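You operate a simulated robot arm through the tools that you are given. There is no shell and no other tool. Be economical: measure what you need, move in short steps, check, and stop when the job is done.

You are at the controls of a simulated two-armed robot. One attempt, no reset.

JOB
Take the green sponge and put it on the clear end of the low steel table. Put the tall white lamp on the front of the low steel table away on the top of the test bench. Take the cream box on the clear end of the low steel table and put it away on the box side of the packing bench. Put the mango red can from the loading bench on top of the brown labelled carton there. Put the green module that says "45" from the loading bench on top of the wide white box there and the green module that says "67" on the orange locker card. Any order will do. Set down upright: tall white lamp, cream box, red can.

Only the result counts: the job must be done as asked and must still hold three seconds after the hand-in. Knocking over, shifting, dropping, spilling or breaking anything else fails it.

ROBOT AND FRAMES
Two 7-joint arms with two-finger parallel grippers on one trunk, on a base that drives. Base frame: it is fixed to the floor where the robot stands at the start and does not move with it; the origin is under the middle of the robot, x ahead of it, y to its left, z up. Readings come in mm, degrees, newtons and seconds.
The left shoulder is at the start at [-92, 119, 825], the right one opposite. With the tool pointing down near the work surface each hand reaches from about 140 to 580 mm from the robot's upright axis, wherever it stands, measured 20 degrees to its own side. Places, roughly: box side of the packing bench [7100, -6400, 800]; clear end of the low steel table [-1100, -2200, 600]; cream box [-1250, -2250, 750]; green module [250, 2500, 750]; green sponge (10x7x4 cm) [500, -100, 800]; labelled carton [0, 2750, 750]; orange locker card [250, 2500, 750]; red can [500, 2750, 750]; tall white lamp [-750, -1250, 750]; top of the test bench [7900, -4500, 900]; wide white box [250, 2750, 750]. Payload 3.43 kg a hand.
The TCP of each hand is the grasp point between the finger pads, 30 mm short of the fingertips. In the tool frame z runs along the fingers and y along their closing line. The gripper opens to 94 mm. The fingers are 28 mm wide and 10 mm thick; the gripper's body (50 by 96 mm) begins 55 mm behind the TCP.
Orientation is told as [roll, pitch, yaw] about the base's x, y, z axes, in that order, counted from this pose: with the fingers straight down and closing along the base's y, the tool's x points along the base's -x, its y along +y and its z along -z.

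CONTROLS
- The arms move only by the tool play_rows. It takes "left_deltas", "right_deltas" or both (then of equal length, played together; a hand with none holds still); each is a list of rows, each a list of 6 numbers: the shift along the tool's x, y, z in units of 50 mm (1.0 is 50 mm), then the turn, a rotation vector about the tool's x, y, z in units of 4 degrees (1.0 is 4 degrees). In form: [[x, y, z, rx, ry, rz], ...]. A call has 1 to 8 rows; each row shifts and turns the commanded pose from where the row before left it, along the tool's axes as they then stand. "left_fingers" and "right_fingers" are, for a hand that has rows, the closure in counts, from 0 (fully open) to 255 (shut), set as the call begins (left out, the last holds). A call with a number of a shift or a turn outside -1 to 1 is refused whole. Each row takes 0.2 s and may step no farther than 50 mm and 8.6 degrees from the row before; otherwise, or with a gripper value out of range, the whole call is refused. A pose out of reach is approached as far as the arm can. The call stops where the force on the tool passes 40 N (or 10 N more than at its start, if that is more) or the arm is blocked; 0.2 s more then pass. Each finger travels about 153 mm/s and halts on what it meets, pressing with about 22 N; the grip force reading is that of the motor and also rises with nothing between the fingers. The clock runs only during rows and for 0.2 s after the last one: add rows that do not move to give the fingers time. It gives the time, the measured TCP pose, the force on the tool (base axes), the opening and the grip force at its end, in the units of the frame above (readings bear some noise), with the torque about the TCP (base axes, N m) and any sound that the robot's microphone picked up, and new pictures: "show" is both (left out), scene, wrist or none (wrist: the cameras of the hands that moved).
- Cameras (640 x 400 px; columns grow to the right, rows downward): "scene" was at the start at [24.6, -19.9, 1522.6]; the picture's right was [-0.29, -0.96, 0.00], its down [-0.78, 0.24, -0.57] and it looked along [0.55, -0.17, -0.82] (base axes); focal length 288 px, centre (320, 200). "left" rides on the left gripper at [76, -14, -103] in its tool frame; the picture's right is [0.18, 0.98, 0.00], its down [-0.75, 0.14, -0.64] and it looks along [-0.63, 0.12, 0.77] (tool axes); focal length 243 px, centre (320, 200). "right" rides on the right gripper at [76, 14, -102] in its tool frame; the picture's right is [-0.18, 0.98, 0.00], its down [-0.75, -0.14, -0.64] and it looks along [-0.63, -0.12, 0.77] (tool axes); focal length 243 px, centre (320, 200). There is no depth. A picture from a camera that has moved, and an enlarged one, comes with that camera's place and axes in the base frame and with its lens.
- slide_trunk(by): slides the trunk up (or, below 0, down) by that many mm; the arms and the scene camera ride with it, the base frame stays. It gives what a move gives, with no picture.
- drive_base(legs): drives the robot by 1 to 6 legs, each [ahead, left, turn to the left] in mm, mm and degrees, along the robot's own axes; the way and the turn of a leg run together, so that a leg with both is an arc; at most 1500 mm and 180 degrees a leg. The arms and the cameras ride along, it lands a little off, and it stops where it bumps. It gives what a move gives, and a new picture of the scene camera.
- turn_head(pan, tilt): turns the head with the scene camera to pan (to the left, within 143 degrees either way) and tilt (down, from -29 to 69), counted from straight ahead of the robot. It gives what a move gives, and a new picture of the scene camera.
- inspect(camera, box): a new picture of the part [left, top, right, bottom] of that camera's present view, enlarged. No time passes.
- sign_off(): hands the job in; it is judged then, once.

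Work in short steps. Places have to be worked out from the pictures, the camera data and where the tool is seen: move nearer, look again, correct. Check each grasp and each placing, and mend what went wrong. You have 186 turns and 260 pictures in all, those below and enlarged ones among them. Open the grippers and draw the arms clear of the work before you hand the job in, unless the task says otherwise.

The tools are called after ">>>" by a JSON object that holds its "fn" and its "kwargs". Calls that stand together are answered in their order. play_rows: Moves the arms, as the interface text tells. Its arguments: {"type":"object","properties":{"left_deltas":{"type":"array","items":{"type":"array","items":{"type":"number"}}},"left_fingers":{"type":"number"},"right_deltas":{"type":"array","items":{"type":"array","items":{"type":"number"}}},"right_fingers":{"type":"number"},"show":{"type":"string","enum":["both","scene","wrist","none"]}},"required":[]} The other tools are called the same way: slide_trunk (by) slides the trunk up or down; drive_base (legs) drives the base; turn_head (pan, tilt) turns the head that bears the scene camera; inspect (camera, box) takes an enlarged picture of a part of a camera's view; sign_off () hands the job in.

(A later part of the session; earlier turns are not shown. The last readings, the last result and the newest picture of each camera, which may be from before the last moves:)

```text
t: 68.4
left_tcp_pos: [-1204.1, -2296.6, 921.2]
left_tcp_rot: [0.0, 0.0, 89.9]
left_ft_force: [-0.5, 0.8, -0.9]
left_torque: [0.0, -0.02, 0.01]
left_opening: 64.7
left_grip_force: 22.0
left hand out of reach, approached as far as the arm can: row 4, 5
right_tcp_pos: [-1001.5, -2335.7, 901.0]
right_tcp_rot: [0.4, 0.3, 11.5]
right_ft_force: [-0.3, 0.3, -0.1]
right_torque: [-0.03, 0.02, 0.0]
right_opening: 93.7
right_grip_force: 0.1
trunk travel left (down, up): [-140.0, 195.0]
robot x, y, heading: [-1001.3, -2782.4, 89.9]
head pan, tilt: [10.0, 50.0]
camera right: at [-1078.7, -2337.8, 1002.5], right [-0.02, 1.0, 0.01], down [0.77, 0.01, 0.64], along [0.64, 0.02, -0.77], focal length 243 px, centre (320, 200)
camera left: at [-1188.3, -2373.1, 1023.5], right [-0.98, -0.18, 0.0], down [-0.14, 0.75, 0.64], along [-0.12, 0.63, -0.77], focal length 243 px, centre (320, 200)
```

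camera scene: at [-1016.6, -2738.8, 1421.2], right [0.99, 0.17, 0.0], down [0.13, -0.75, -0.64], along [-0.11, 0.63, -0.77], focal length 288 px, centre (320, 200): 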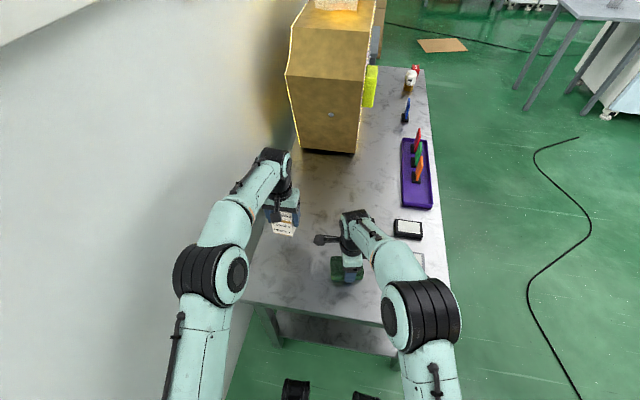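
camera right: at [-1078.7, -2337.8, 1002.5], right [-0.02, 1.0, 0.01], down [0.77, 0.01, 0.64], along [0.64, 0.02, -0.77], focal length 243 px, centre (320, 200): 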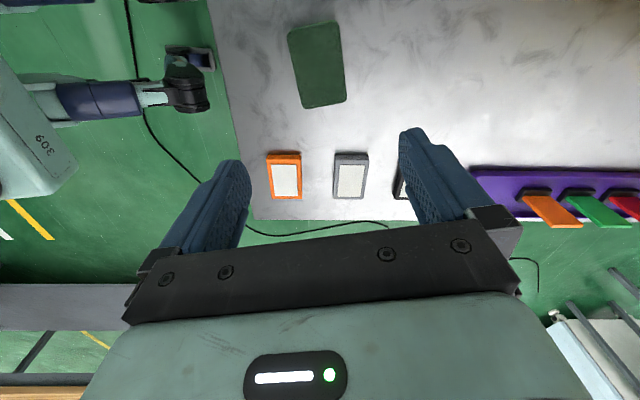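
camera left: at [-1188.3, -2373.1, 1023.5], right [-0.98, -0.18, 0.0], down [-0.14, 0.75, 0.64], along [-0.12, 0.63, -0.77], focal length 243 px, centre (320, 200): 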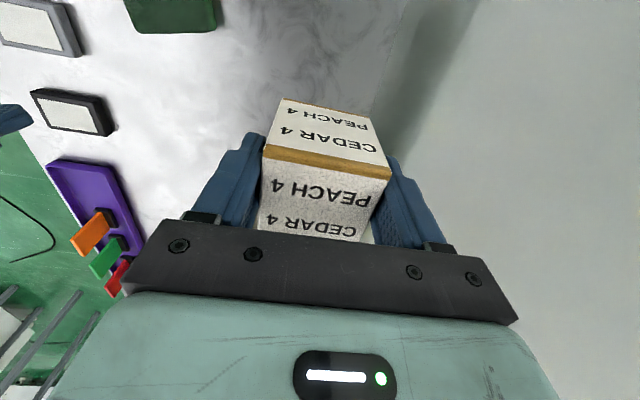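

The sponge sits well on the clear end. I draw both arms in and drive round to the lamp (≈[-792, -1234]), facing -x.

>>> {"fn": "play_rows", "kwargs": {"right_deltas": [[-0.6, -0.67, 0, 0, 0, 0], [-0.6, -0.67, 0, 0, 0, 0], [-0.6, -0.67, 0, 0, 0, 0], [-0.6, -0.67, 0, 0, 0, 0], [-0.6, -0.67, 0, 0, 0, 0]], "left_deltas": [[0.616, -0.368, 0, 0, 0, 0], [0.616, -0.368, 0, 0, 0, 0], [0.616, -0.368, 0, 0, 0, 0], [0.616, -0.368, 0, 0, 0, 0], [0.616, -0.368, 0, 0, 0, 0]], "show": "none"}}

>>> {"fn": "drive_base", "kwargs": {"legs": [[-60, -800, 0], [0, 0, 90], [0, -1470, 0]]}}

>>> {"fn": "turn_head", "kwargs": {"pan": -10, "tilt": 45}}

```text
t: 69.6
left_tcp_pos: [-1108.1, -2450.2, 920.8]
left_tcp_rot: [0.0, -0.1, 90.0]
left_ft_force: [0.2, 0.9, -1.0]
left_torque: [0.01, 0.03, 0.01]
left_opening: 64.4
left_grip_force: 22.0
right_tcp_pos: [-819.8, -2471.8, 895.4]
right_tcp_rot: [0.6, 0.2, 11.6]
right_ft_force: [-0.2, 1.1, -0.3]
right_torque: [0.03, 0.02, 0.03]
right_opening: 94.1
right_grip_force: 0.0
trunk travel left (down, up): [-140.0, 195.0]
robot x, y, heading: [-1003.7, -2781.8, 89.7]
head pan, tilt: [10.0, 50.0]
```

```text
t: 93.2
left_tcp_pos: [-487.7, -1513.2, 920.0]
left_tcp_rot: [0.1, 0.0, 178.2]
left_ft_force: [0.5, -0.4, -0.6]
left_torque: [0.01, 0.01, 0.0]
left_opening: 64.1
left_grip_force: 22.3
right_tcp_pos: [-457.6, -1224.9, 896.2]
right_tcp_rot: [0.4, 0.3, 99.8]
right_ft_force: [0.3, 0.0, 0.6]
right_torque: [0.03, 0.01, -0.02]
right_opening: 94.1
right_grip_force: 0.0
trunk travel left (down, up): [-140.0, 195.0]
robot x, y, heading: [-156.0, -1417.3, 178.0]
head pan, tilt: [10.0, 50.0]
camera scene: at [-196.5, -1428.1, 1421.2], right [-0.14, 0.99, 0.0], down [0.76, 0.11, -0.64], along [-0.64, -0.09, -0.77], focal length 288 px, centre (320, 200)
```

scene: 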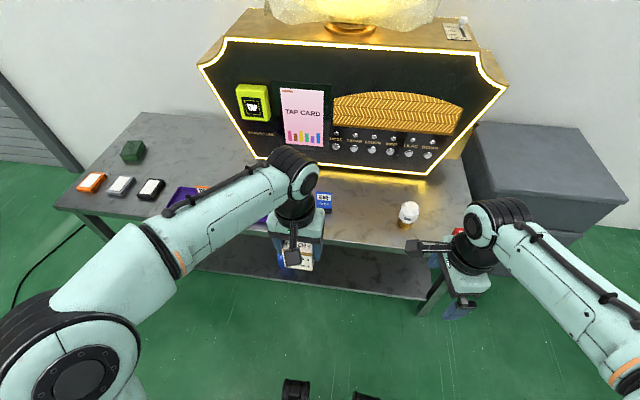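

```text
t: 94.1
left_tcp_pos: [-487.9, -1514.9, 920.6]
left_tcp_rot: [0.0, 0.0, 178.2]
left_ft_force: [0.2, 0.4, -1.6]
left_torque: [-0.05, -0.03, 0.02]
left_opening: 64.0
left_grip_force: 21.9
right_tcp_pos: [-458.6, -1223.2, 894.9]
right_tcp_rot: [0.4, 0.2, 99.8]
right_ft_force: [-0.1, 0.1, -0.6]
right_torque: [0.03, -0.01, -0.02]
right_opening: 94.1
right_grip_force: 0.0
trunk travel left (down, up): [-140.0, 195.0]
robot x, y, heading: [-152.0, -1415.0, 177.9]
head pan, tilt: [-10.0, 45.0]
camera scene: at [-199.9, -1400.6, 1428.1], right [0.2, 0.98, 0.0], down [0.69, -0.14, -0.71], along [-0.69, 0.14, -0.71], focal length 288 px, centre (320, 200)
```

scene: 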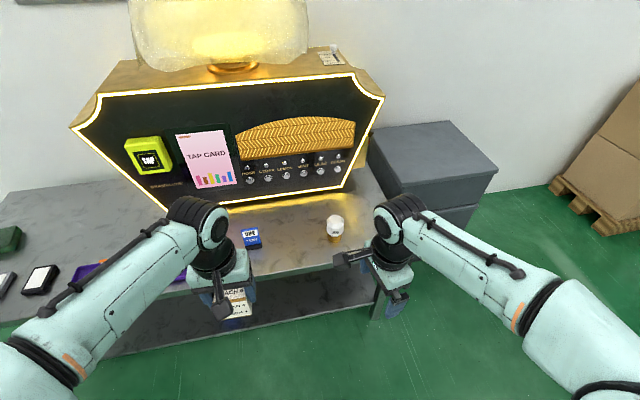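

Lamp at about [-775, -1236]. I drive 150 mm nearer and inspect it.

>>> {"fn": "drive_base", "kwargs": {"legs": [[150, 0, 0]]}}

>>> {"fn": "inspect", "kwargs": {"camera": "right", "box": [0, 0, 640, 400]}}

>>> {"fn": "inspect", "kwargs": {"camera": "scene", "box": [280, 200, 440, 300]}}

```text
t: 95.4
left_tcp_pos: [-636.0, -1510.6, 921.1]
left_tcp_rot: [0.0, 0.0, 178.4]
left_ft_force: [-1.0, 0.1, -1.4]
left_torque: [0.0, -0.05, 0.0]
left_opening: 63.9
left_grip_force: 21.7
right_tcp_pos: [-608.0, -1220.9, 896.6]
right_tcp_rot: [0.3, 0.2, 100.0]
right_ft_force: [0.0, 0.8, 0.2]
right_torque: [0.01, 0.01, -0.01]
right_opening: 93.8
right_grip_force: 0.1
trunk travel left (down, up): [-140.0, 195.0]
robot x, y, heading: [-303.7, -1410.9, 178.2]
head pan, tilt: [-10.0, 45.0]
camera scene: at [-348.7, -1396.2, 1428.1], right [0.2, 0.98, 0.0], down [0.69, -0.14, -0.71], along [-0.69, 0.14, -0.71], focal length 288 px, centre (320, 200)
```

scene: 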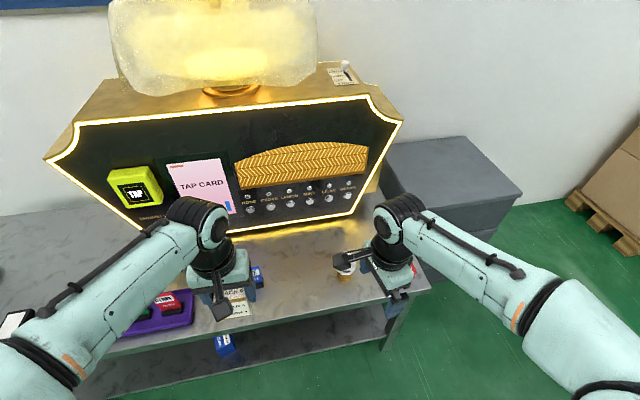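

```text
1.00 times, centred on (320, 200) of right (not enlarged: the box is as wide or as high as the picture)
camera zoom: at [-608.7, -1298.1, 998.1], right [-1.0, 0.01, 0.01], down [0.01, 0.77, 0.64], along [0.0, 0.64, -0.77], focal length 243 px, centre (320, 200)
```

zoom: 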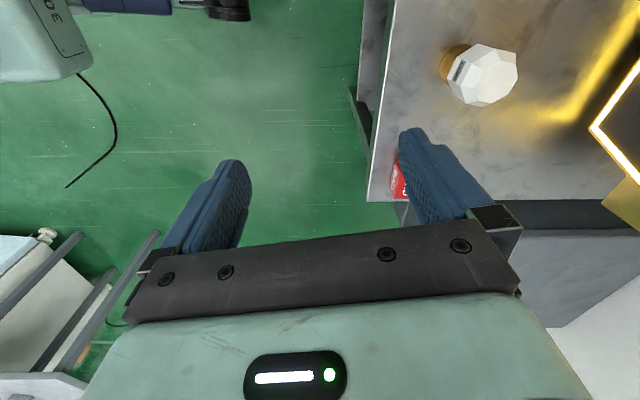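

```text
4.00 times, centred on (360, 250) of scene
camera zoom: at [-348.7, -1396.2, 1428.1], right [0.2, 0.98, 0.0], down [0.69, -0.14, -0.71], along [-0.69, 0.14, -0.71], focal length 1151 px, centre (160, 0)
```

zoom: 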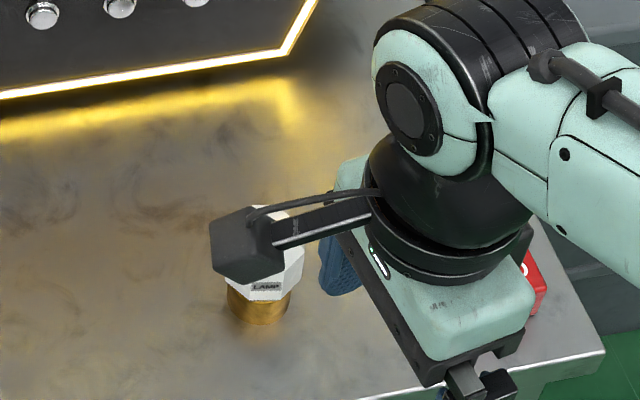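

The lamp centre is at about [-790, -1230], its white head ≈ 79 mm wide. I bring the right hand above it at z ≈ 800 and look straight down.

>>> {"fn": "play_rows", "kwargs": {"right_deltas": [[-0.09, 0.724, 0.384, 0, 0, 0], [-0.09, 0.724, 0.384, 0, 0, 0], [-0.09, 0.724, 0.384, 0, 0, 0], [-0.09, 0.724, 0.384, 0, 0, 0], [-0.09, 0.724, 0.384, 0, 0, 0]], "show": "both"}}

```text
t: 96.6
left_tcp_pos: [-636.9, -1511.1, 919.2]
left_tcp_rot: [0.0, 0.0, 178.4]
left_ft_force: [0.4, 0.4, -0.9]
left_torque: [0.02, -0.03, -0.01]
left_opening: 64.2
left_grip_force: 22.4
right_tcp_pos: [-791.2, -1228.0, 798.6]
right_tcp_rot: [0.4, 0.2, 99.9]
right_ft_force: [-0.7, -0.5, -1.3]
right_torque: [-0.01, 0.02, -0.01]
right_opening: 93.9
right_grip_force: 0.1
trunk travel left (down, up): [-140.0, 195.0]
robot x, y, heading: [-302.1, -1415.9, 178.2]
head pan, tilt: [-10.0, 45.0]
camera scene: at [-348.7, -1396.2, 1428.1], right [0.2, 0.98, 0.0], down [0.69, -0.14, -0.71], along [-0.69, 0.14, -0.71], focal length 288 px, centre (320, 200)
camera right: at [-792.3, -1304.6, 901.7], right [-1.0, 0.01, 0.01], down [0.01, 0.77, 0.64], along [0.0, 0.64, -0.77], focal length 243 px, centre (320, 200)
```

scene: 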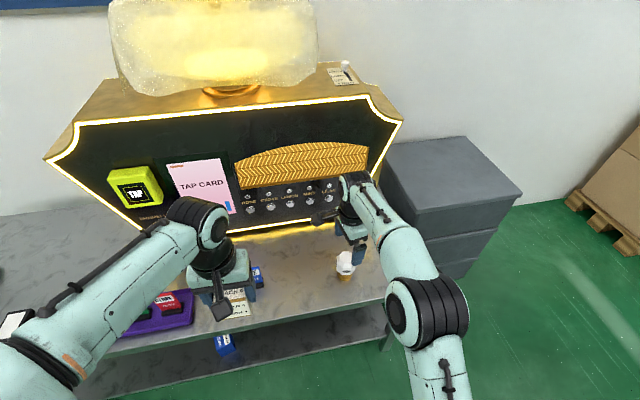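
right: 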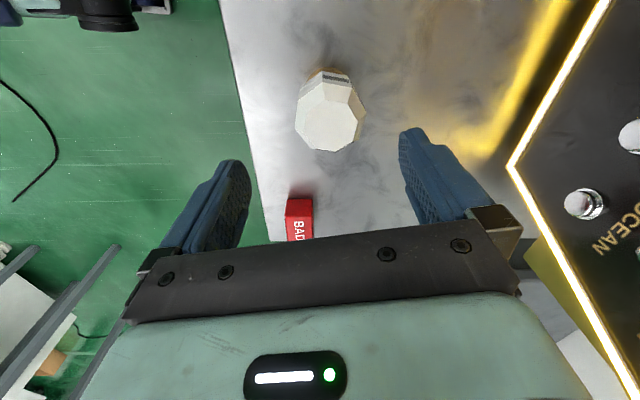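

>>> {"fn": "inspect", "kwargs": {"camera": "right", "box": [270, 50, 390, 170]}}

>>> {"fn": "inspect", "kwargs": {"camera": "scene", "box": [310, 220, 390, 290]}}

```text
3.33 times, centred on (330, 110) of right
camera zoom: at [-792.3, -1304.6, 901.7], right [-1.0, 0.01, 0.01], down [0.01, 0.77, 0.64], along [0.0, 0.64, -0.77], focal length 809 px, centre (287, 500)
```

zoom: 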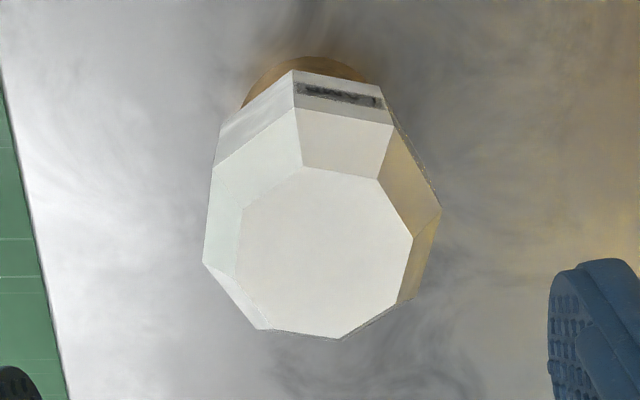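

```text
5.71 times, centred on (350, 255) of scene
camera zoom: at [-348.7, -1396.2, 1428.1], right [0.2, 0.98, 0.0], down [0.69, -0.14, -0.71], along [-0.69, 0.14, -0.71], focal length 1644 px, centre (149, -114)
```

zoom: 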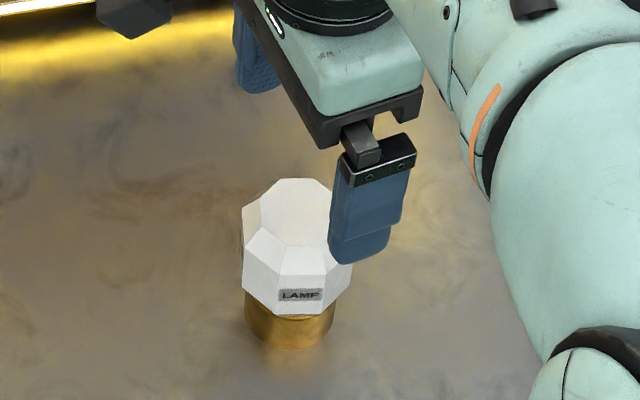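

The head is an octagon ≈54 mm across flats, its band centred near z 683, centre ≈ [-799, -1230]. I turn the hand 20° to meet the flats and shift 9 mm.

>>> {"fn": "play_rows", "kwargs": {"right_deltas": [[0, 0, 0, 0, 0, 1], [0, 0, 0, 0, 0, 1], [0, 0, 0, 0, 0, 1], [0, 0, 0, 0, 0, 1], [0, 0, 0, 0, 0, 1], [0.07, 0.17, 0, 0, 0, 0], [0, 0, 0.6, 0, 0, 0]], "show": "wrist"}}

```text
t: 98.2
left_tcp_pos: [-636.1, -1509.5, 921.7]
left_tcp_rot: [0.0, 0.0, 178.3]
left_ft_force: [1.1, -1.1, -1.7]
left_torque: [0.01, 0.0, 0.05]
left_opening: 64.1
left_grip_force: 21.7
right_tcp_pos: [-801.4, -1230.1, 770.8]
right_tcp_rot: [0.3, 0.2, 80.0]
right_ft_force: [0.1, 0.0, 0.7]
right_torque: [0.01, 0.01, 0.0]
right_opening: 94.2
right_grip_force: 0.0
trunk travel left (down, up): [-140.0, 195.0]
robot x, y, heading: [-302.4, -1414.8, 178.6]
head pan, tilt: [-10.0, 45.0]
camera right: at [-827.9, -1303.5, 872.8], right [-0.94, 0.35, 0.0], down [0.27, 0.72, 0.64], along [0.22, 0.6, -0.77], focal length 243 px, centre (320, 200)
```

right: 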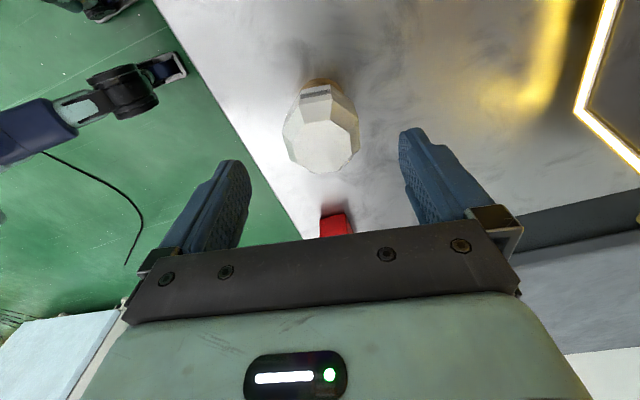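

Centred. I go down 85 mm over the head and look.

>>> {"fn": "play_rows", "kwargs": {"right_deltas": [[0, 0, 0.5, 0, 0, 0], [0, 0, 0.5, 0, 0, 0], [0, 0, 0.4, 0, 0, 0], [0, 0, 0.3, 0, 0, 0]], "show": "both"}}

```text
t: 99.2
left_tcp_pos: [-636.3, -1511.2, 921.0]
left_tcp_rot: [0.0, 0.0, 178.4]
left_ft_force: [0.3, -0.2, -0.3]
left_torque: [0.01, 0.0, 0.04]
left_opening: 63.9
left_grip_force: 21.4
right_tcp_pos: [-800.5, -1233.1, 685.7]
right_tcp_rot: [0.4, 0.3, 80.0]
right_ft_force: [-0.3, 0.2, -0.7]
right_torque: [-0.02, 0.02, 0.01]
right_opening: 93.9
right_grip_force: 0.1
trunk travel left (down, up): [-140.0, 195.0]
robot x, y, heading: [-300.4, -1414.8, 178.3]
head pan, tilt: [-10.0, 45.0]
camera scene: at [-347.8, -1396.2, 1428.1], right [0.2, 0.98, 0.0], down [0.69, -0.14, -0.71], along [-0.69, 0.14, -0.71], focal length 288 px, centre (320, 200)
camera right: at [-826.9, -1305.4, 787.5], right [-0.94, 0.35, 0.01], down [0.27, 0.72, 0.64], along [0.22, 0.6, -0.77], focal length 243 px, centre (320, 200)
```

scene: 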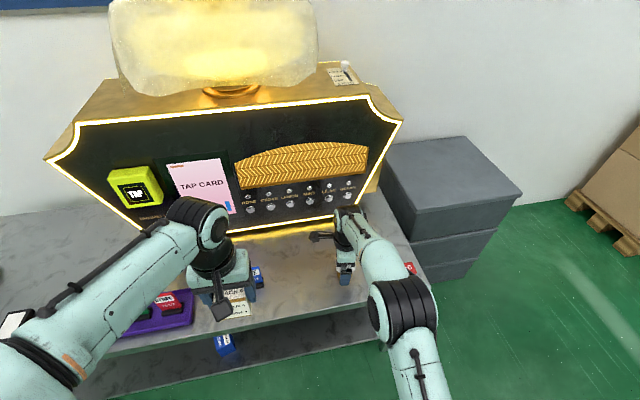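
right: 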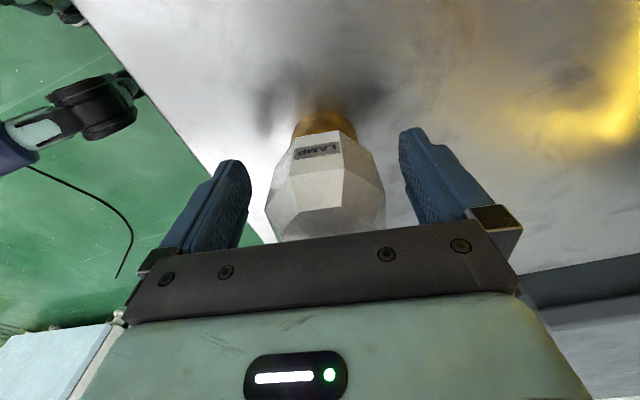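

Fingers straddle the head at mid height. Closing and lifting.

>>> {"fn": "play_rows", "kwargs": {"right_deltas": [[0, 0, 0, 0, 0, 0], [0, 0, 0, 0, 0, 0], [0, 0, 0, 0, 0, 0]], "right_fingers": 255, "show": "none"}}

>>> {"fn": "play_rows", "kwargs": {"right_deltas": [[0, 0, -0.3, 0, 0, 0], [0, 0, -0.8, 0, 0, 0], [0, 0, -0.8, 0, 0, 0], [0, 0, -0.8, 0, 0, 0], [0, 0, -0.8, 0, 0, 0], [0, 0, -0.8, 0, 0, 0]], "show": "wrist"}}

```text
t: 100.0
left_tcp_pos: [-634.7, -1510.8, 920.8]
left_tcp_rot: [0.0, 0.0, 178.3]
left_ft_force: [0.0, -0.4, -1.0]
left_torque: [-0.01, -0.06, 0.0]
left_opening: 64.1
left_grip_force: 21.7
right_tcp_pos: [-798.6, -1233.3, 685.1]
right_tcp_rot: [0.3, 0.3, 79.9]
right_ft_force: [-0.1, -0.6, 0.3]
right_torque: [0.02, -0.02, 0.0]
right_opening: 65.2
right_grip_force: 21.5
trunk travel left (down, up): [-140.0, 195.0]
robot x, y, heading: [-302.6, -1411.7, 178.7]
head pan, tilt: [-10.0, 45.0]
```

```text
t: 101.4
left_tcp_pos: [-635.7, -1510.7, 921.6]
left_tcp_rot: [0.1, 0.1, 178.5]
left_ft_force: [-0.2, 0.4, -1.8]
left_torque: [-0.02, -0.02, 0.01]
left_opening: 63.9
left_grip_force: 21.8
right_tcp_pos: [-795.7, -1232.8, 896.8]
right_tcp_rot: [0.3, 0.3, 80.0]
right_ft_force: [-0.5, -0.4, -2.3]
right_torque: [-0.02, 0.01, 0.0]
right_opening: 65.4
right_grip_force: 21.9
right hand out of reach, approached as far as the arm can: row 6
trunk travel left (down, up): [-140.0, 195.0]
robot x, y, heading: [-299.2, -1411.0, 178.2]
head pan, tilt: [-10.0, 45.0]
camera right: at [-823.1, -1304.0, 999.3], right [-0.94, 0.35, 0.0], down [0.27, 0.72, 0.64], along [0.22, 0.6, -0.77], focal length 243 px, centre (320, 200)
```

right: 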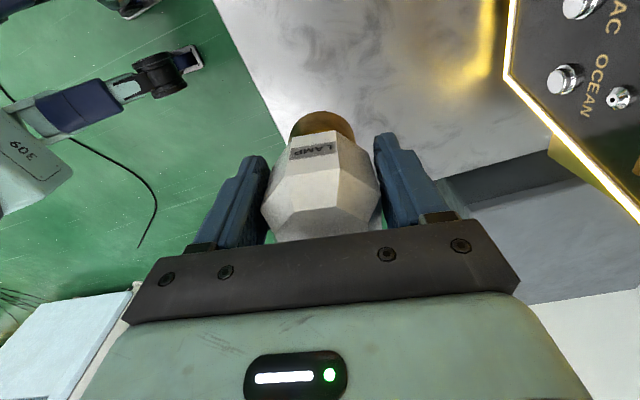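

Lamp held. I tuck the right arm in, raise the trunk, back off and turn toward the far benches to survey the way.

>>> {"fn": "play_rows", "kwargs": {"right_deltas": [[-0.132, -0.748, 0, 0, 0, 0], [-0.132, -0.748, 0, 0, 0, 0], [-0.132, -0.748, 0, 0, 0, 0], [-0.132, -0.748, 0, 0, 0, 0], [-0.132, -0.748, 0, 0, 0, 0]], "show": "none"}}

>>> {"fn": "slide_trunk", "kwargs": {"by": 130}}

>>> {"fn": "turn_head", "kwargs": {"pan": 0, "tilt": 15}}

>>> {"fn": "drive_base", "kwargs": {"legs": [[-400, 0, 0], [0, 0, 150]]}}

```text
t: 102.6
left_tcp_pos: [-635.1, -1510.0, 921.0]
left_tcp_rot: [0.0, -0.1, 178.4]
left_ft_force: [0.3, -0.1, -1.8]
left_torque: [0.0, -0.02, 0.02]
left_opening: 64.0
left_grip_force: 22.3
right_tcp_pos: [-605.7, -1232.4, 896.5]
right_tcp_rot: [0.3, 0.2, 79.9]
right_ft_force: [-0.3, 0.3, -1.9]
right_torque: [-0.02, 0.04, 0.03]
right_opening: 65.2
right_grip_force: 21.5
trunk travel left (down, up): [-140.0, 195.0]
robot x, y, heading: [-299.3, -1410.3, 178.6]
head pan, tilt: [-10.0, 45.0]
```

```text
t: 104.2
left_tcp_pos: [-634.2, -1510.4, 1049.3]
left_tcp_rot: [0.0, 0.0, 178.5]
left_ft_force: [-0.6, -0.4, -1.4]
left_torque: [-0.01, 0.02, 0.01]
left_opening: 64.1
left_grip_force: 21.9
right_tcp_pos: [-604.3, -1230.4, 1026.7]
right_tcp_rot: [0.3, 0.2, 80.0]
right_ft_force: [0.4, 0.3, -1.6]
right_torque: [0.01, 0.01, 0.02]
right_opening: 65.1
right_grip_force: 22.0
trunk travel left (down, up): [-270.0, 65.0]
robot x, y, heading: [-303.4, -1412.2, 178.4]
head pan, tilt: [-10.0, 45.0]
```

```text
t: 105.2
left_tcp_pos: [-634.7, -1510.5, 1050.8]
left_tcp_rot: [0.0, 0.0, 178.4]
left_ft_force: [0.0, 0.1, -0.5]
left_torque: [0.0, 0.0, 0.05]
left_opening: 64.1
left_grip_force: 21.2
right_tcp_pos: [-603.3, -1231.5, 1026.6]
right_tcp_rot: [0.3, 0.3, 80.0]
right_ft_force: [-0.4, -1.7, -1.4]
right_torque: [-0.05, 0.01, 0.02]
right_opening: 64.8
right_grip_force: 21.6
trunk travel left (down, up): [-270.0, 65.0]
robot x, y, heading: [-298.3, -1413.7, 178.6]
head pan, tilt: [0.0, 15.0]
camera scene: at [-351.7, -1410.2, 1604.1], right [0.03, 1.0, 0.0], down [0.26, -0.01, -0.97], along [-0.97, 0.03, -0.26], focal length 288 px, centre (320, 200)
```

scene: 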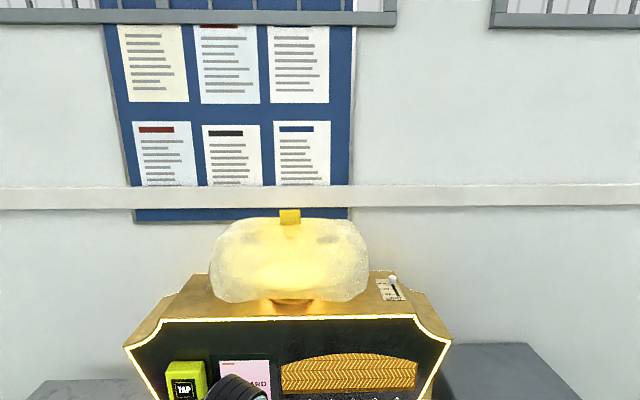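

```text
t: 114.0
left_tcp_pos: [433.3, -1471.6, 1051.5]
left_tcp_rot: [0.0, -0.1, -25.8]
left_ft_force: [-1.1, 0.5, -1.0]
left_torque: [-0.01, 0.02, 0.03]
left_opening: 64.1
left_grip_force: 22.3
right_tcp_pos: [289.9, -1713.3, 1028.4]
right_tcp_rot: [0.3, 0.4, -124.1]
right_ft_force: [-0.6, 0.5, -1.5]
right_torque: [-0.02, -0.04, 0.0]
right_opening: 64.9
right_grip_force: 22.2
trunk travel left (down, up): [-270.0, 65.0]
robot x, y, heading: [84.9, -1425.8, -25.7]
head pan, tilt: [0.0, 15.0]
camera scene: at [133.3, -1445.6, 1604.2], right [-0.43, -0.9, 0.0], down [-0.23, 0.11, -0.97], along [0.87, -0.42, -0.26], focal length 288 px, centre (320, 200)
```

scene: 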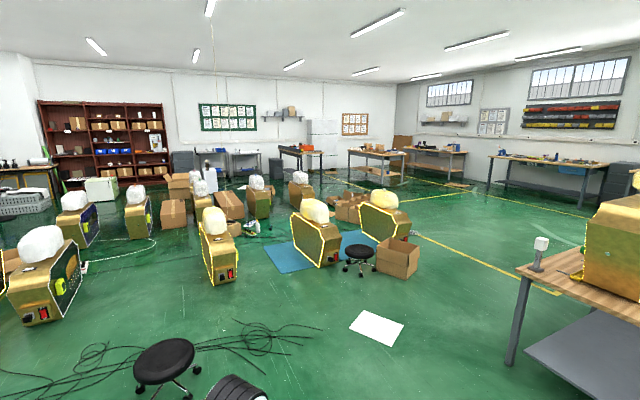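

I can see the test bench (far, centre) and the packing bench just right of it. I drive to a point in the gap between the wooden bench and the cartons, then check.

>>> {"fn": "drive_base", "kwargs": {"legs": [[0, 0, -23.5], [1010, 0, 0], [1000, 0, 0], [0, 0, -13]]}}

```text
t: 126.2
left_tcp_pos: [1659.7, -3195.7, 1051.0]
left_tcp_rot: [0.0, 0.0, -62.0]
left_ft_force: [-0.2, -1.0, -1.2]
left_torque: [0.0, 0.03, 0.01]
left_opening: 64.2
left_grip_force: 21.9
right_tcp_pos: [1400.8, -3303.7, 1026.4]
right_tcp_rot: [0.3, 0.3, -160.5]
right_ft_force: [0.0, 0.6, -1.0]
right_torque: [0.01, -0.02, 0.01]
right_opening: 64.5
right_grip_force: 22.3
trunk travel left (down, up): [-270.0, 65.0]
robot x, y, heading: [1407.4, -2954.0, -62.3]
head pan, tilt: [0.0, 15.0]
camera scene: at [1433.0, -2995.4, 1604.2], right [-0.88, -0.47, 0.0], down [-0.12, 0.23, -0.97], along [0.45, -0.85, -0.26], focal length 288 px, centre (320, 200)
```

scene: 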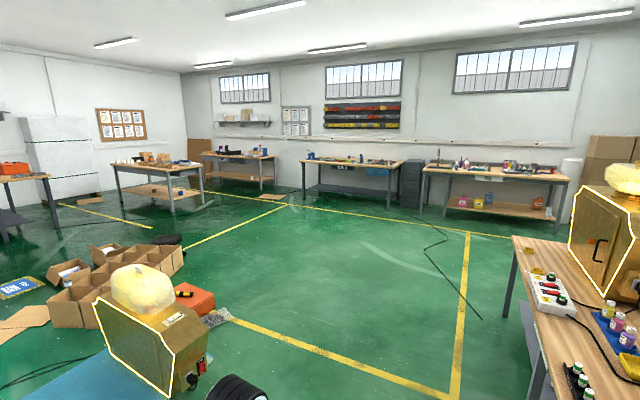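

Clear floor ahead. I go on to about [2700, -5400] and turn toward the two benches.

>>> {"fn": "drive_base", "kwargs": {"legs": [[1400, 0, 0], [1370, 0, 0], [0, 0, 62]]}}

```text
t: 142.5
left_tcp_pos: [3041.4, -5339.6, 1051.9]
left_tcp_rot: [0.0, -0.1, -1.2]
left_ft_force: [-0.4, -0.2, -0.3]
left_torque: [-0.03, 0.03, 0.02]
left_opening: 64.1
left_grip_force: 21.6
right_tcp_pos: [3011.2, -5617.5, 1026.8]
right_tcp_rot: [0.3, 0.2, -99.6]
right_ft_force: [-0.8, -0.4, -0.6]
right_torque: [0.05, -0.05, 0.02]
right_opening: 64.8
right_grip_force: 21.4
trunk travel left (down, up): [-270.0, 65.0]
robot x, y, heading: [2709.0, -5437.5, -1.4]
head pan, tilt: [0.0, 15.0]
camera scene: at [2757.9, -5438.9, 1604.2], right [-0.02, -1.0, 0.0], down [-0.26, 0.01, -0.97], along [0.97, -0.02, -0.26], focal length 288 px, centre (320, 200)
```

scene: 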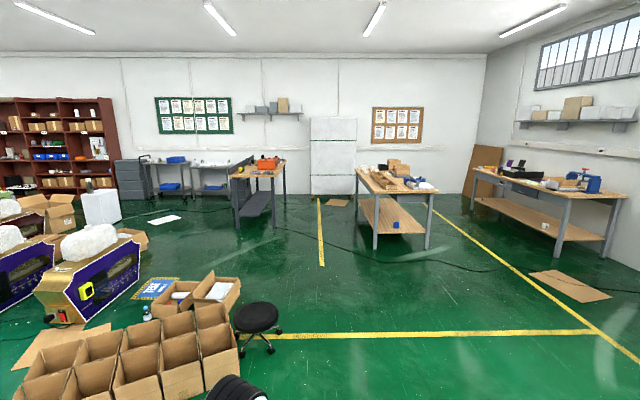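

Both benches are in view. I enlarge them.

>>> {"fn": "inspect", "kwargs": {"camera": "scene", "box": [200, 140, 320, 240]}}

>>> {"fn": "inspect", "kwargs": {"camera": "scene", "box": [330, 145, 460, 255]}}

```text
4.00 times, centred on (260, 190) of scene
camera zoom: at [2757.9, -5438.9, 1604.2], right [-0.02, -1.0, 0.0], down [-0.26, 0.01, -0.97], along [0.97, -0.02, -0.26], focal length 1151 px, centre (560, 240)
```

zoom: 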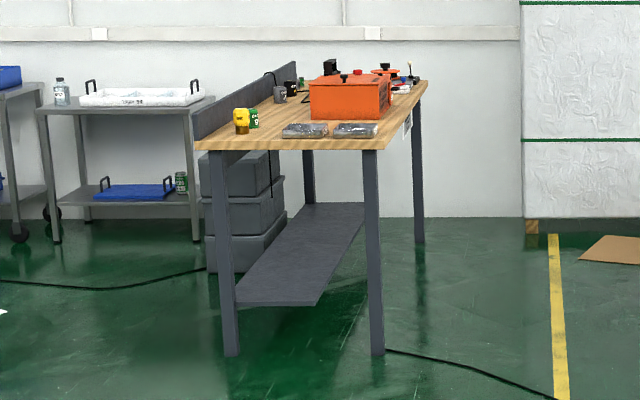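

```text
3.64 times, centred on (395, 200) of scene
camera zoom: at [2757.9, -5438.9, 1604.2], right [-0.02, -1.0, 0.0], down [-0.26, 0.01, -0.97], along [0.97, -0.02, -0.26], focal length 1046 px, centre (47, 200)
```

zoom: 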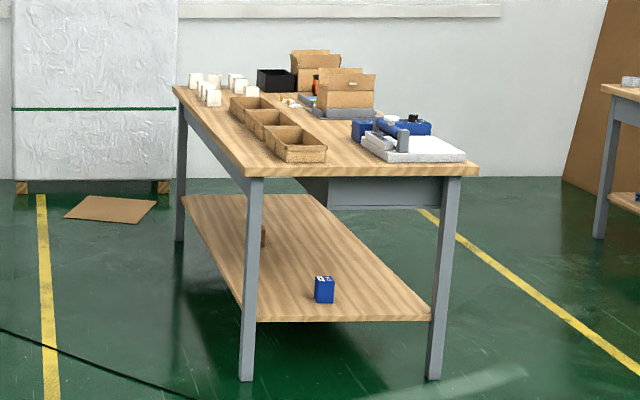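

Test bench: x 6970–8800, y -4850…-4200 (front toward -y). Packing bench: x 6180–7970, y -6930…-6200, with the white boxes along its +y side. I drive into the aisle between them.

>>> {"fn": "drive_base", "kwargs": {"legs": [[0, -150, 1.4], [1500, 0, 0], [1500, 0, 0], [1500, 0, 0], [300, 50, 0], [0, 0, 90]]}}

>>> {"fn": "turn_head", "kwargs": {"pan": 0, "tilt": 35}}

```text
t: 171.2
left_tcp_pos: [7432.6, -5226.7, 1050.6]
left_tcp_rot: [0.1, 0.1, 91.8]
left_ft_force: [-0.3, -0.5, -0.8]
left_torque: [-0.01, 0.0, -0.02]
left_opening: 64.1
left_grip_force: 21.8
right_tcp_pos: [7711.7, -5241.8, 1026.9]
right_tcp_rot: [0.3, 0.3, -6.7]
right_ft_force: [0.5, -0.5, -1.2]
right_torque: [0.01, 0.02, 0.03]
right_opening: 63.9
right_grip_force: 21.8
trunk travel left (down, up): [-270.0, 65.0]
robot x, y, heading: [7547.8, -5551.5, 91.8]
head pan, tilt: [0.0, 15.0]
camera scene: at [7547.1, -5502.1, 1604.2], right [1.0, 0.03, 0.0], down [0.01, -0.26, -0.97], along [-0.03, 0.97, -0.26], focal length 288 px, centre (320, 200)
```

scene: 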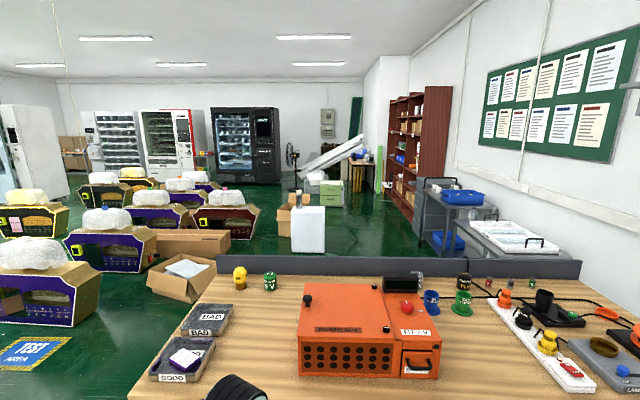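

```text
t: 172.1
left_tcp_pos: [7431.7, -5225.3, 1050.8]
left_tcp_rot: [0.0, 0.0, 91.8]
left_ft_force: [-0.5, -0.3, -1.3]
left_torque: [-0.02, -0.01, 0.02]
left_opening: 64.2
left_grip_force: 22.1
right_tcp_pos: [7711.1, -5240.9, 1026.9]
right_tcp_rot: [0.3, 0.3, -6.7]
right_ft_force: [0.0, -0.5, -1.8]
right_torque: [0.02, -0.01, 0.0]
right_opening: 64.2
right_grip_force: 22.2
trunk travel left (down, up): [-270.0, 65.0]
robot x, y, heading: [7548.2, -5552.2, 91.9]
head pan, tilt: [0.0, 35.0]
camera scene: at [7547.2, -5507.4, 1572.2], right [1.0, 0.03, 0.0], down [0.02, -0.57, -0.82], along [-0.03, 0.82, -0.57], focal length 288 px, centre (320, 200)
```

scene: 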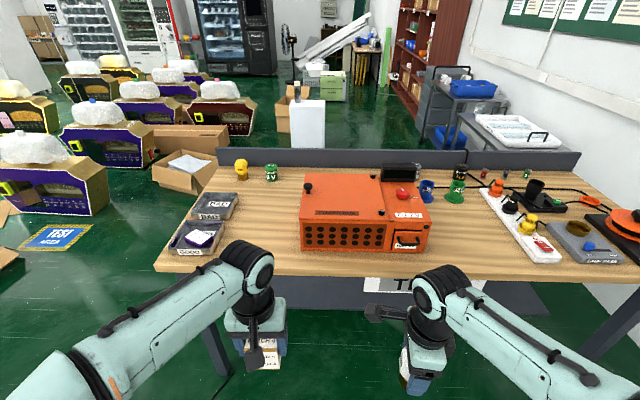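

There's free space right of the red box, near [8090, -4700]. I raise the trunk 60 mm for clearance and drive up to it.

>>> {"fn": "slide_trunk", "kwargs": {"by": 60}}

>>> {"fn": "drive_base", "kwargs": {"legs": [[0, -365, -1.9], [340, 0, 0]]}}

>>> {"fn": "inspect", "kwargs": {"camera": "right", "box": [0, 0, 640, 400]}}

```text
t: 173.1
left_tcp_pos: [7430.9, -5226.2, 1110.2]
left_tcp_rot: [0.0, 0.0, 92.0]
left_ft_force: [0.3, -0.4, -1.4]
left_torque: [0.01, 0.01, 0.01]
left_opening: 64.0
left_grip_force: 22.2
right_tcp_pos: [7711.9, -5242.2, 1086.4]
right_tcp_rot: [0.4, 0.3, -6.6]
right_ft_force: [0.2, 0.0, -1.7]
right_torque: [0.02, 0.01, 0.0]
right_opening: 64.2
right_grip_force: 22.5
trunk travel left (down, up): [-330.0, 5.0]
robot x, y, heading: [7547.1, -5555.3, 91.7]
head pan, tilt: [0.0, 35.0]
```

```text
t: 178.8
left_tcp_pos: [7815.6, -4869.6, 1111.1]
left_tcp_rot: [0.1, 0.0, 90.3]
left_ft_force: [0.9, -0.3, -1.5]
left_torque: [0.0, 0.01, -0.01]
left_opening: 63.9
left_grip_force: 22.2
right_tcp_pos: [8096.3, -4891.2, 1086.7]
right_tcp_rot: [0.3, 0.3, -8.1]
right_ft_force: [1.2, -0.2, -1.4]
right_torque: [0.03, -0.01, 0.01]
right_opening: 64.4
right_grip_force: 21.6
trunk travel left (down, up): [-330.0, 5.0]
robot x, y, heading: [7923.8, -5200.4, 90.5]
head pan, tilt: [0.0, 35.0]
camera scene: at [7924.4, -5153.7, 1636.4], right [1.0, 0.0, 0.0], down [0.0, -0.57, -0.82], along [0.0, 0.82, -0.57], focal length 288 px, centre (320, 200)
```

scene: 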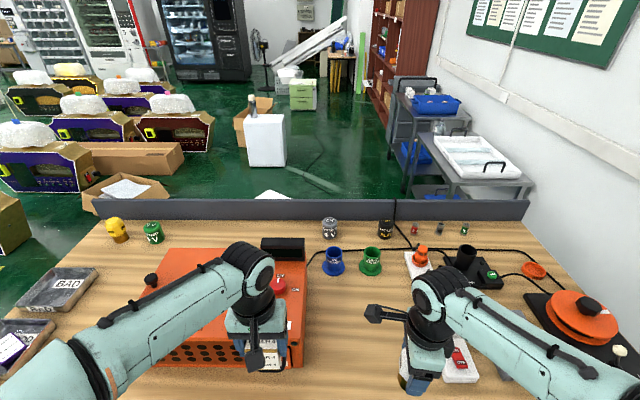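

```text
1.00 times, centred on (320, 200) of right (not enlarged: the box is as wide or as high as the picture)
camera zoom: at [8022.5, -4867.6, 1189.3], right [0.32, 0.95, 0.0], down [0.73, -0.25, 0.64], along [0.6, -0.2, -0.77], focal length 243 px, centre (320, 200)
```

zoom: 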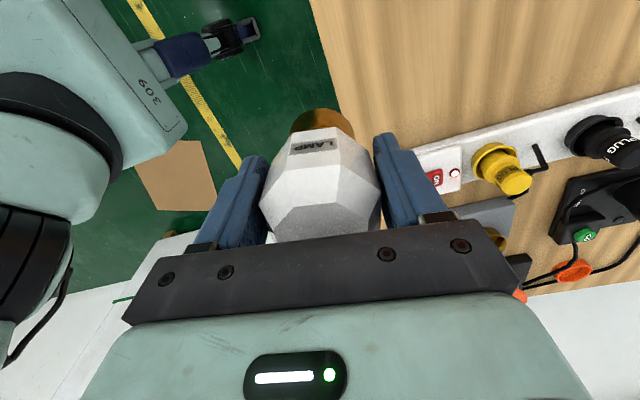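

Space beside the red box is clear; bench top ≈ 850. I move the lamp over [8085, -4690] at z 960.

>>> {"fn": "play_rows", "kwargs": {"right_deltas": [[0.13, 0.658, 0.2, 0, 0, 0], [0.13, 0.658, 0.4, 0, 0, 0], [0.13, 0.658, 0.4, 0, 0, 0], [0.13, 0.658, 0.5, 0, 0, 0], [0.13, 0.658, 0.5, 0, 0, 0], [0.13, 0.658, 0.5, 0, 0, 0]], "show": "both"}}

```text
t: 180.2
left_tcp_pos: [7816.4, -4865.9, 1109.7]
left_tcp_rot: [0.0, -0.1, 90.2]
left_ft_force: [1.0, 0.4, -0.9]
left_torque: [0.0, 0.02, -0.02]
left_opening: 63.6
left_grip_force: 22.2
right_tcp_pos: [8088.2, -4684.3, 967.1]
right_tcp_rot: [0.4, 0.4, -8.0]
right_ft_force: [-0.3, 0.1, -2.3]
right_torque: [-0.02, 0.0, 0.02]
right_opening: 64.3
right_grip_force: 21.8
trunk travel left (down, up): [-330.0, 5.0]
robot x, y, heading: [7927.4, -5197.2, 90.6]
head pan, tilt: [0.0, 35.0]
camera scene: at [7924.3, -5151.9, 1636.5], right [1.0, 0.0, 0.0], down [0.0, -0.57, -0.82], along [0.0, 0.82, -0.57], focal length 288 px, centre (320, 200)
camera right: at [8014.2, -4660.5, 1069.8], right [0.32, 0.95, 0.0], down [0.73, -0.25, 0.64], along [0.6, -0.2, -0.77], focal length 243 px, centre (320, 200)
```

scene: 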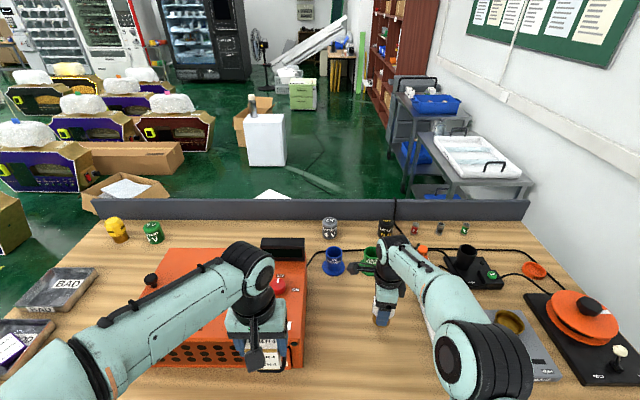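
right: 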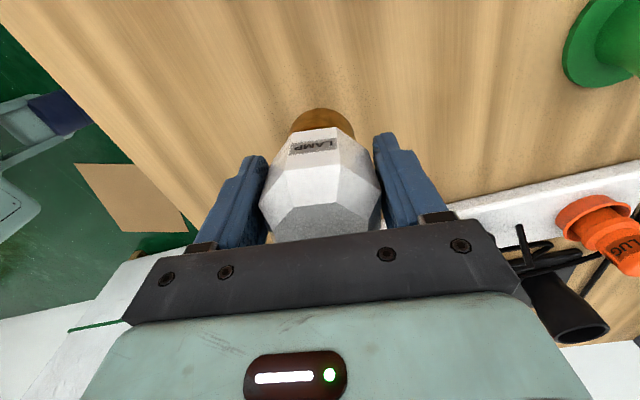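

Clear around. I lower 40 mm, then feel for contact in fine steps.

>>> {"fn": "play_rows", "kwargs": {"right_deltas": [[0, 0, 0.4, 0, 0, 0], [0, 0, 0.3, 0, 0, 0], [0, 0, 0.1, 0, 0, 0], [0, 0, 0.05, 0, 0, 0], [0, 0, 0.05, 0, 0, 0], [0, 0, 0.05, 0, 0, 0], [0, 0, 0.05, 0, 0, 0], [0, 0, 0.05, 0, 0, 0]], "show": "wrist"}}

```text
t: 182.0
left_tcp_pos: [7816.4, -4869.5, 1111.1]
left_tcp_rot: [0.0, -0.2, 90.3]
left_ft_force: [-0.6, -0.6, -1.1]
left_torque: [0.02, -0.01, -0.01]
left_opening: 63.9
left_grip_force: 22.2
right_tcp_pos: [8085.4, -4689.6, 911.8]
right_tcp_rot: [0.4, 0.3, -8.2]
right_ft_force: [3.5, 1.9, 20.4]
right_torque: [-0.19, -0.17, 0.03]
right_opening: 63.5
right_grip_force: 22.4
trunk travel left (down, up): [-330.0, 5.0]
robot x, y, heading: [7927.7, -5196.4, 90.3]
head pan, tilt: [0.0, 35.0]
camera right: at [8010.9, -4666.0, 1014.0], right [0.32, 0.95, 0.01], down [0.73, -0.25, 0.64], along [0.6, -0.2, -0.77], focal length 243 px, centre (320, 200)
```

right: 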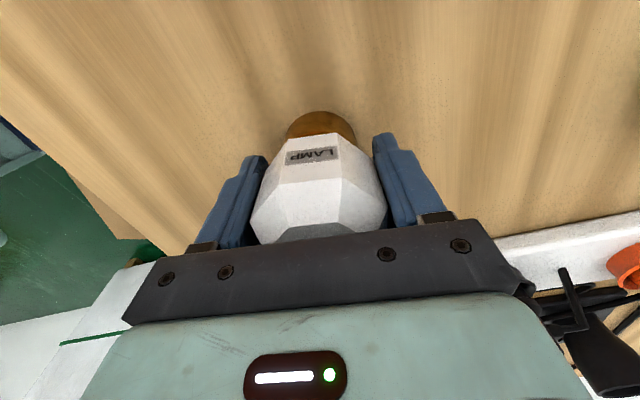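

Contact at 20 N. I open and rise straight up.

>>> {"fn": "play_rows", "kwargs": {"right_deltas": [[0, 0, 0, 0, 0, 0], [0, 0, 0, 0, 0, 0], [0, 0, 0, 0, 0, 0]], "right_fingers": 0, "show": "none"}}

>>> {"fn": "play_rows", "kwargs": {"right_deltas": [[0, 0, -0.4, 0, 0, 0], [0, 0, -0.7, 0, 0, 0], [0, 0, -0.9, 0, 0, 0], [0, 0, -0.9, 0, 0, 0], [0, 0, -0.9, 0, 0, 0]], "show": "both"}}

```text
t: 182.8
left_tcp_pos: [7816.4, -4868.0, 1111.5]
left_tcp_rot: [0.0, 0.0, 90.3]
left_ft_force: [0.2, -1.0, -1.5]
left_torque: [0.0, 0.02, 0.0]
left_opening: 64.1
left_grip_force: 22.1
right_tcp_pos: [8084.7, -4689.7, 909.1]
right_tcp_rot: [0.4, 0.3, -8.1]
right_ft_force: [0.9, -0.4, 0.7]
right_torque: [0.01, -0.02, 0.02]
right_opening: 94.0
right_grip_force: 0.0
trunk travel left (down, up): [-330.0, 5.0]
robot x, y, heading: [7920.8, -5200.7, 90.2]
head pan, tilt: [0.0, 35.0]
```

```text
t: 184.0
left_tcp_pos: [7814.8, -4869.1, 1109.8]
left_tcp_rot: [0.0, 0.0, 90.2]
left_ft_force: [0.1, 0.4, -1.3]
left_torque: [-0.05, 0.0, 0.03]
left_opening: 64.1
left_grip_force: 21.9
right_tcp_pos: [8084.5, -4690.4, 1099.7]
right_tcp_rot: [0.3, 0.3, -8.1]
right_ft_force: [-0.7, -0.5, -0.1]
right_torque: [-0.01, -0.01, 0.01]
right_opening: 94.0
right_grip_force: 0.0
trunk travel left (down, up): [-330.0, 5.0]
robot x, y, heading: [7925.5, -5198.5, 90.0]
head pan, tilt: [0.0, 35.0]
camera scene: at [7924.2, -5153.7, 1636.6], right [1.0, 0.0, 0.0], down [0.0, -0.57, -0.82], along [0.0, 0.82, -0.57], focal length 288 px, centre (320, 200)
camera right: at [8011.2, -4666.0, 1201.5], right [0.32, 0.95, 0.0], down [0.73, -0.25, 0.64], along [0.6, -0.2, -0.77], focal length 243 px, centre (320, 200)
```

scene: 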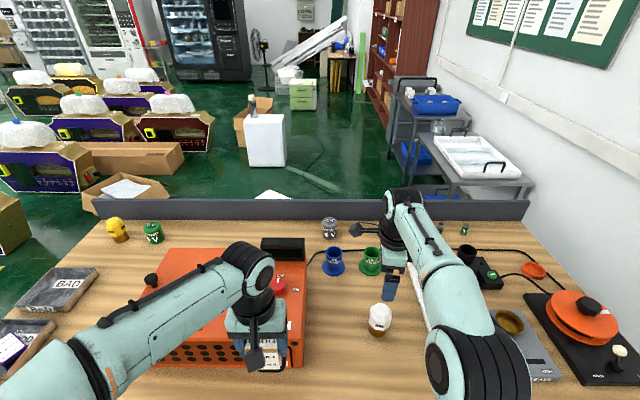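
right: 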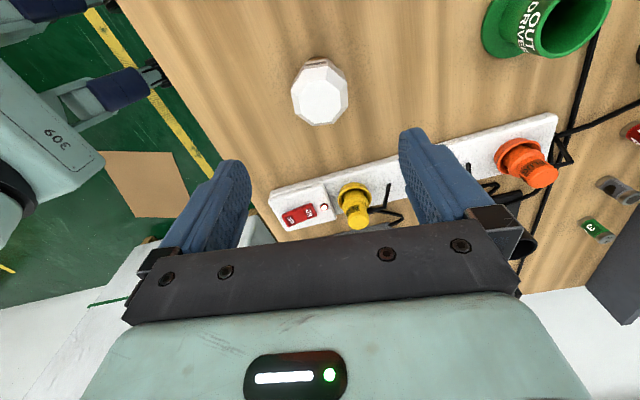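

The lamp stands upright on the test bench. I draw in, back off, turn round to the packing bench and look.

>>> {"fn": "play_rows", "kwargs": {"right_deltas": [[-0.13, -0.75, 0, 0, 0, 0], [-0.13, -0.75, 0, 0, 0, 0], [-0.13, -0.75, 0, 0, 0, 0], [-0.13, -0.75, 0, 0, 0, 0], [-0.13, -0.75, 0, 0, 0, 0]], "show": "none"}}

>>> {"fn": "drive_base", "kwargs": {"legs": [[-320, 0, 0], [0, 0, 180], [0, -750, 0]]}}

```text
t: 185.2
left_tcp_pos: [7816.2, -4869.1, 1111.7]
left_tcp_rot: [0.1, -0.1, 90.3]
left_ft_force: [0.9, -0.3, -1.2]
left_torque: [0.01, 0.01, 0.0]
left_opening: 63.8
left_grip_force: 22.4
right_tcp_pos: [8097.6, -4882.7, 1099.0]
right_tcp_rot: [0.4, 0.3, -8.1]
right_ft_force: [0.1, -0.5, -0.1]
right_torque: [0.02, 0.05, -0.01]
right_opening: 94.0
right_grip_force: 0.1
trunk travel left (down, up): [-330.0, 5.0]
robot x, y, heading: [7923.9, -5201.4, 90.2]
head pan, tilt: [0.0, 35.0]
```

```text
t: 201.2
left_tcp_pos: [7315.9, -5871.8, 1111.5]
left_tcp_rot: [0.1, -0.1, -86.5]
left_ft_force: [-0.3, -0.7, -1.2]
left_torque: [0.05, 0.05, -0.03]
left_opening: 64.0
left_grip_force: 22.1
right_tcp_pos: [7035.2, -5872.3, 1100.0]
right_tcp_rot: [0.3, 0.3, 175.1]
right_ft_force: [0.1, 0.9, -0.7]
right_torque: [-0.02, 0.01, -0.01]
right_opening: 94.4
right_grip_force: 0.1
trunk travel left (down, up): [-330.0, 5.0]
robot x, y, heading: [7186.7, -5549.3, -86.7]
head pan, tilt: [0.0, 35.0]
camera scene: at [7190.8, -5589.6, 1636.6], right [-1.0, -0.06, 0.0], down [-0.03, 0.57, -0.82], along [0.05, -0.82, -0.57], focal length 288 px, centre (320, 200)
```

scene: 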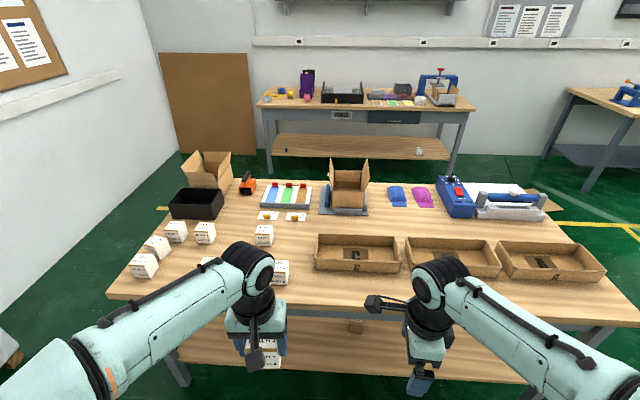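

The cream boxes' area is on this side to the left; I enlarge it to pick a free spot.

>>> {"fn": "inspect", "kwargs": {"camera": "scene", "box": [100, 170, 420, 310]}}

>>> {"fn": "inspect", "kwargs": {"camera": "left", "box": [0, 0, 640, 400]}}

```text
2.00 times, centred on (260, 240) of scene
camera zoom: at [7190.8, -5589.6, 1636.6], right [-1.0, -0.06, 0.0], down [-0.03, 0.57, -0.82], along [0.05, -0.82, -0.57], focal length 576 px, centre (440, 120)
```

zoom: 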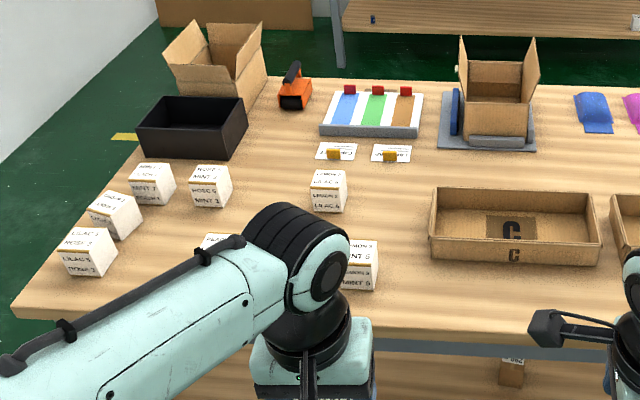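

```text
1.00 times, centred on (320, 200) of left (not enlarged: the box is as wide or as high as the picture)
camera zoom: at [7296.8, -5795.9, 1213.8], right [0.97, 0.24, 0.0], down [0.19, -0.74, 0.64], along [0.16, -0.62, -0.77], focal length 243 px, centre (320, 200)
```

zoom: 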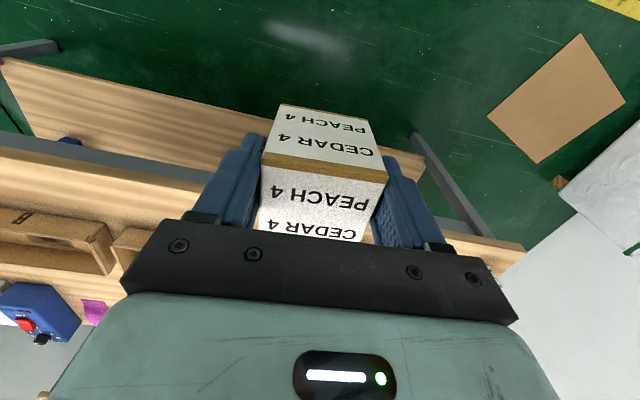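

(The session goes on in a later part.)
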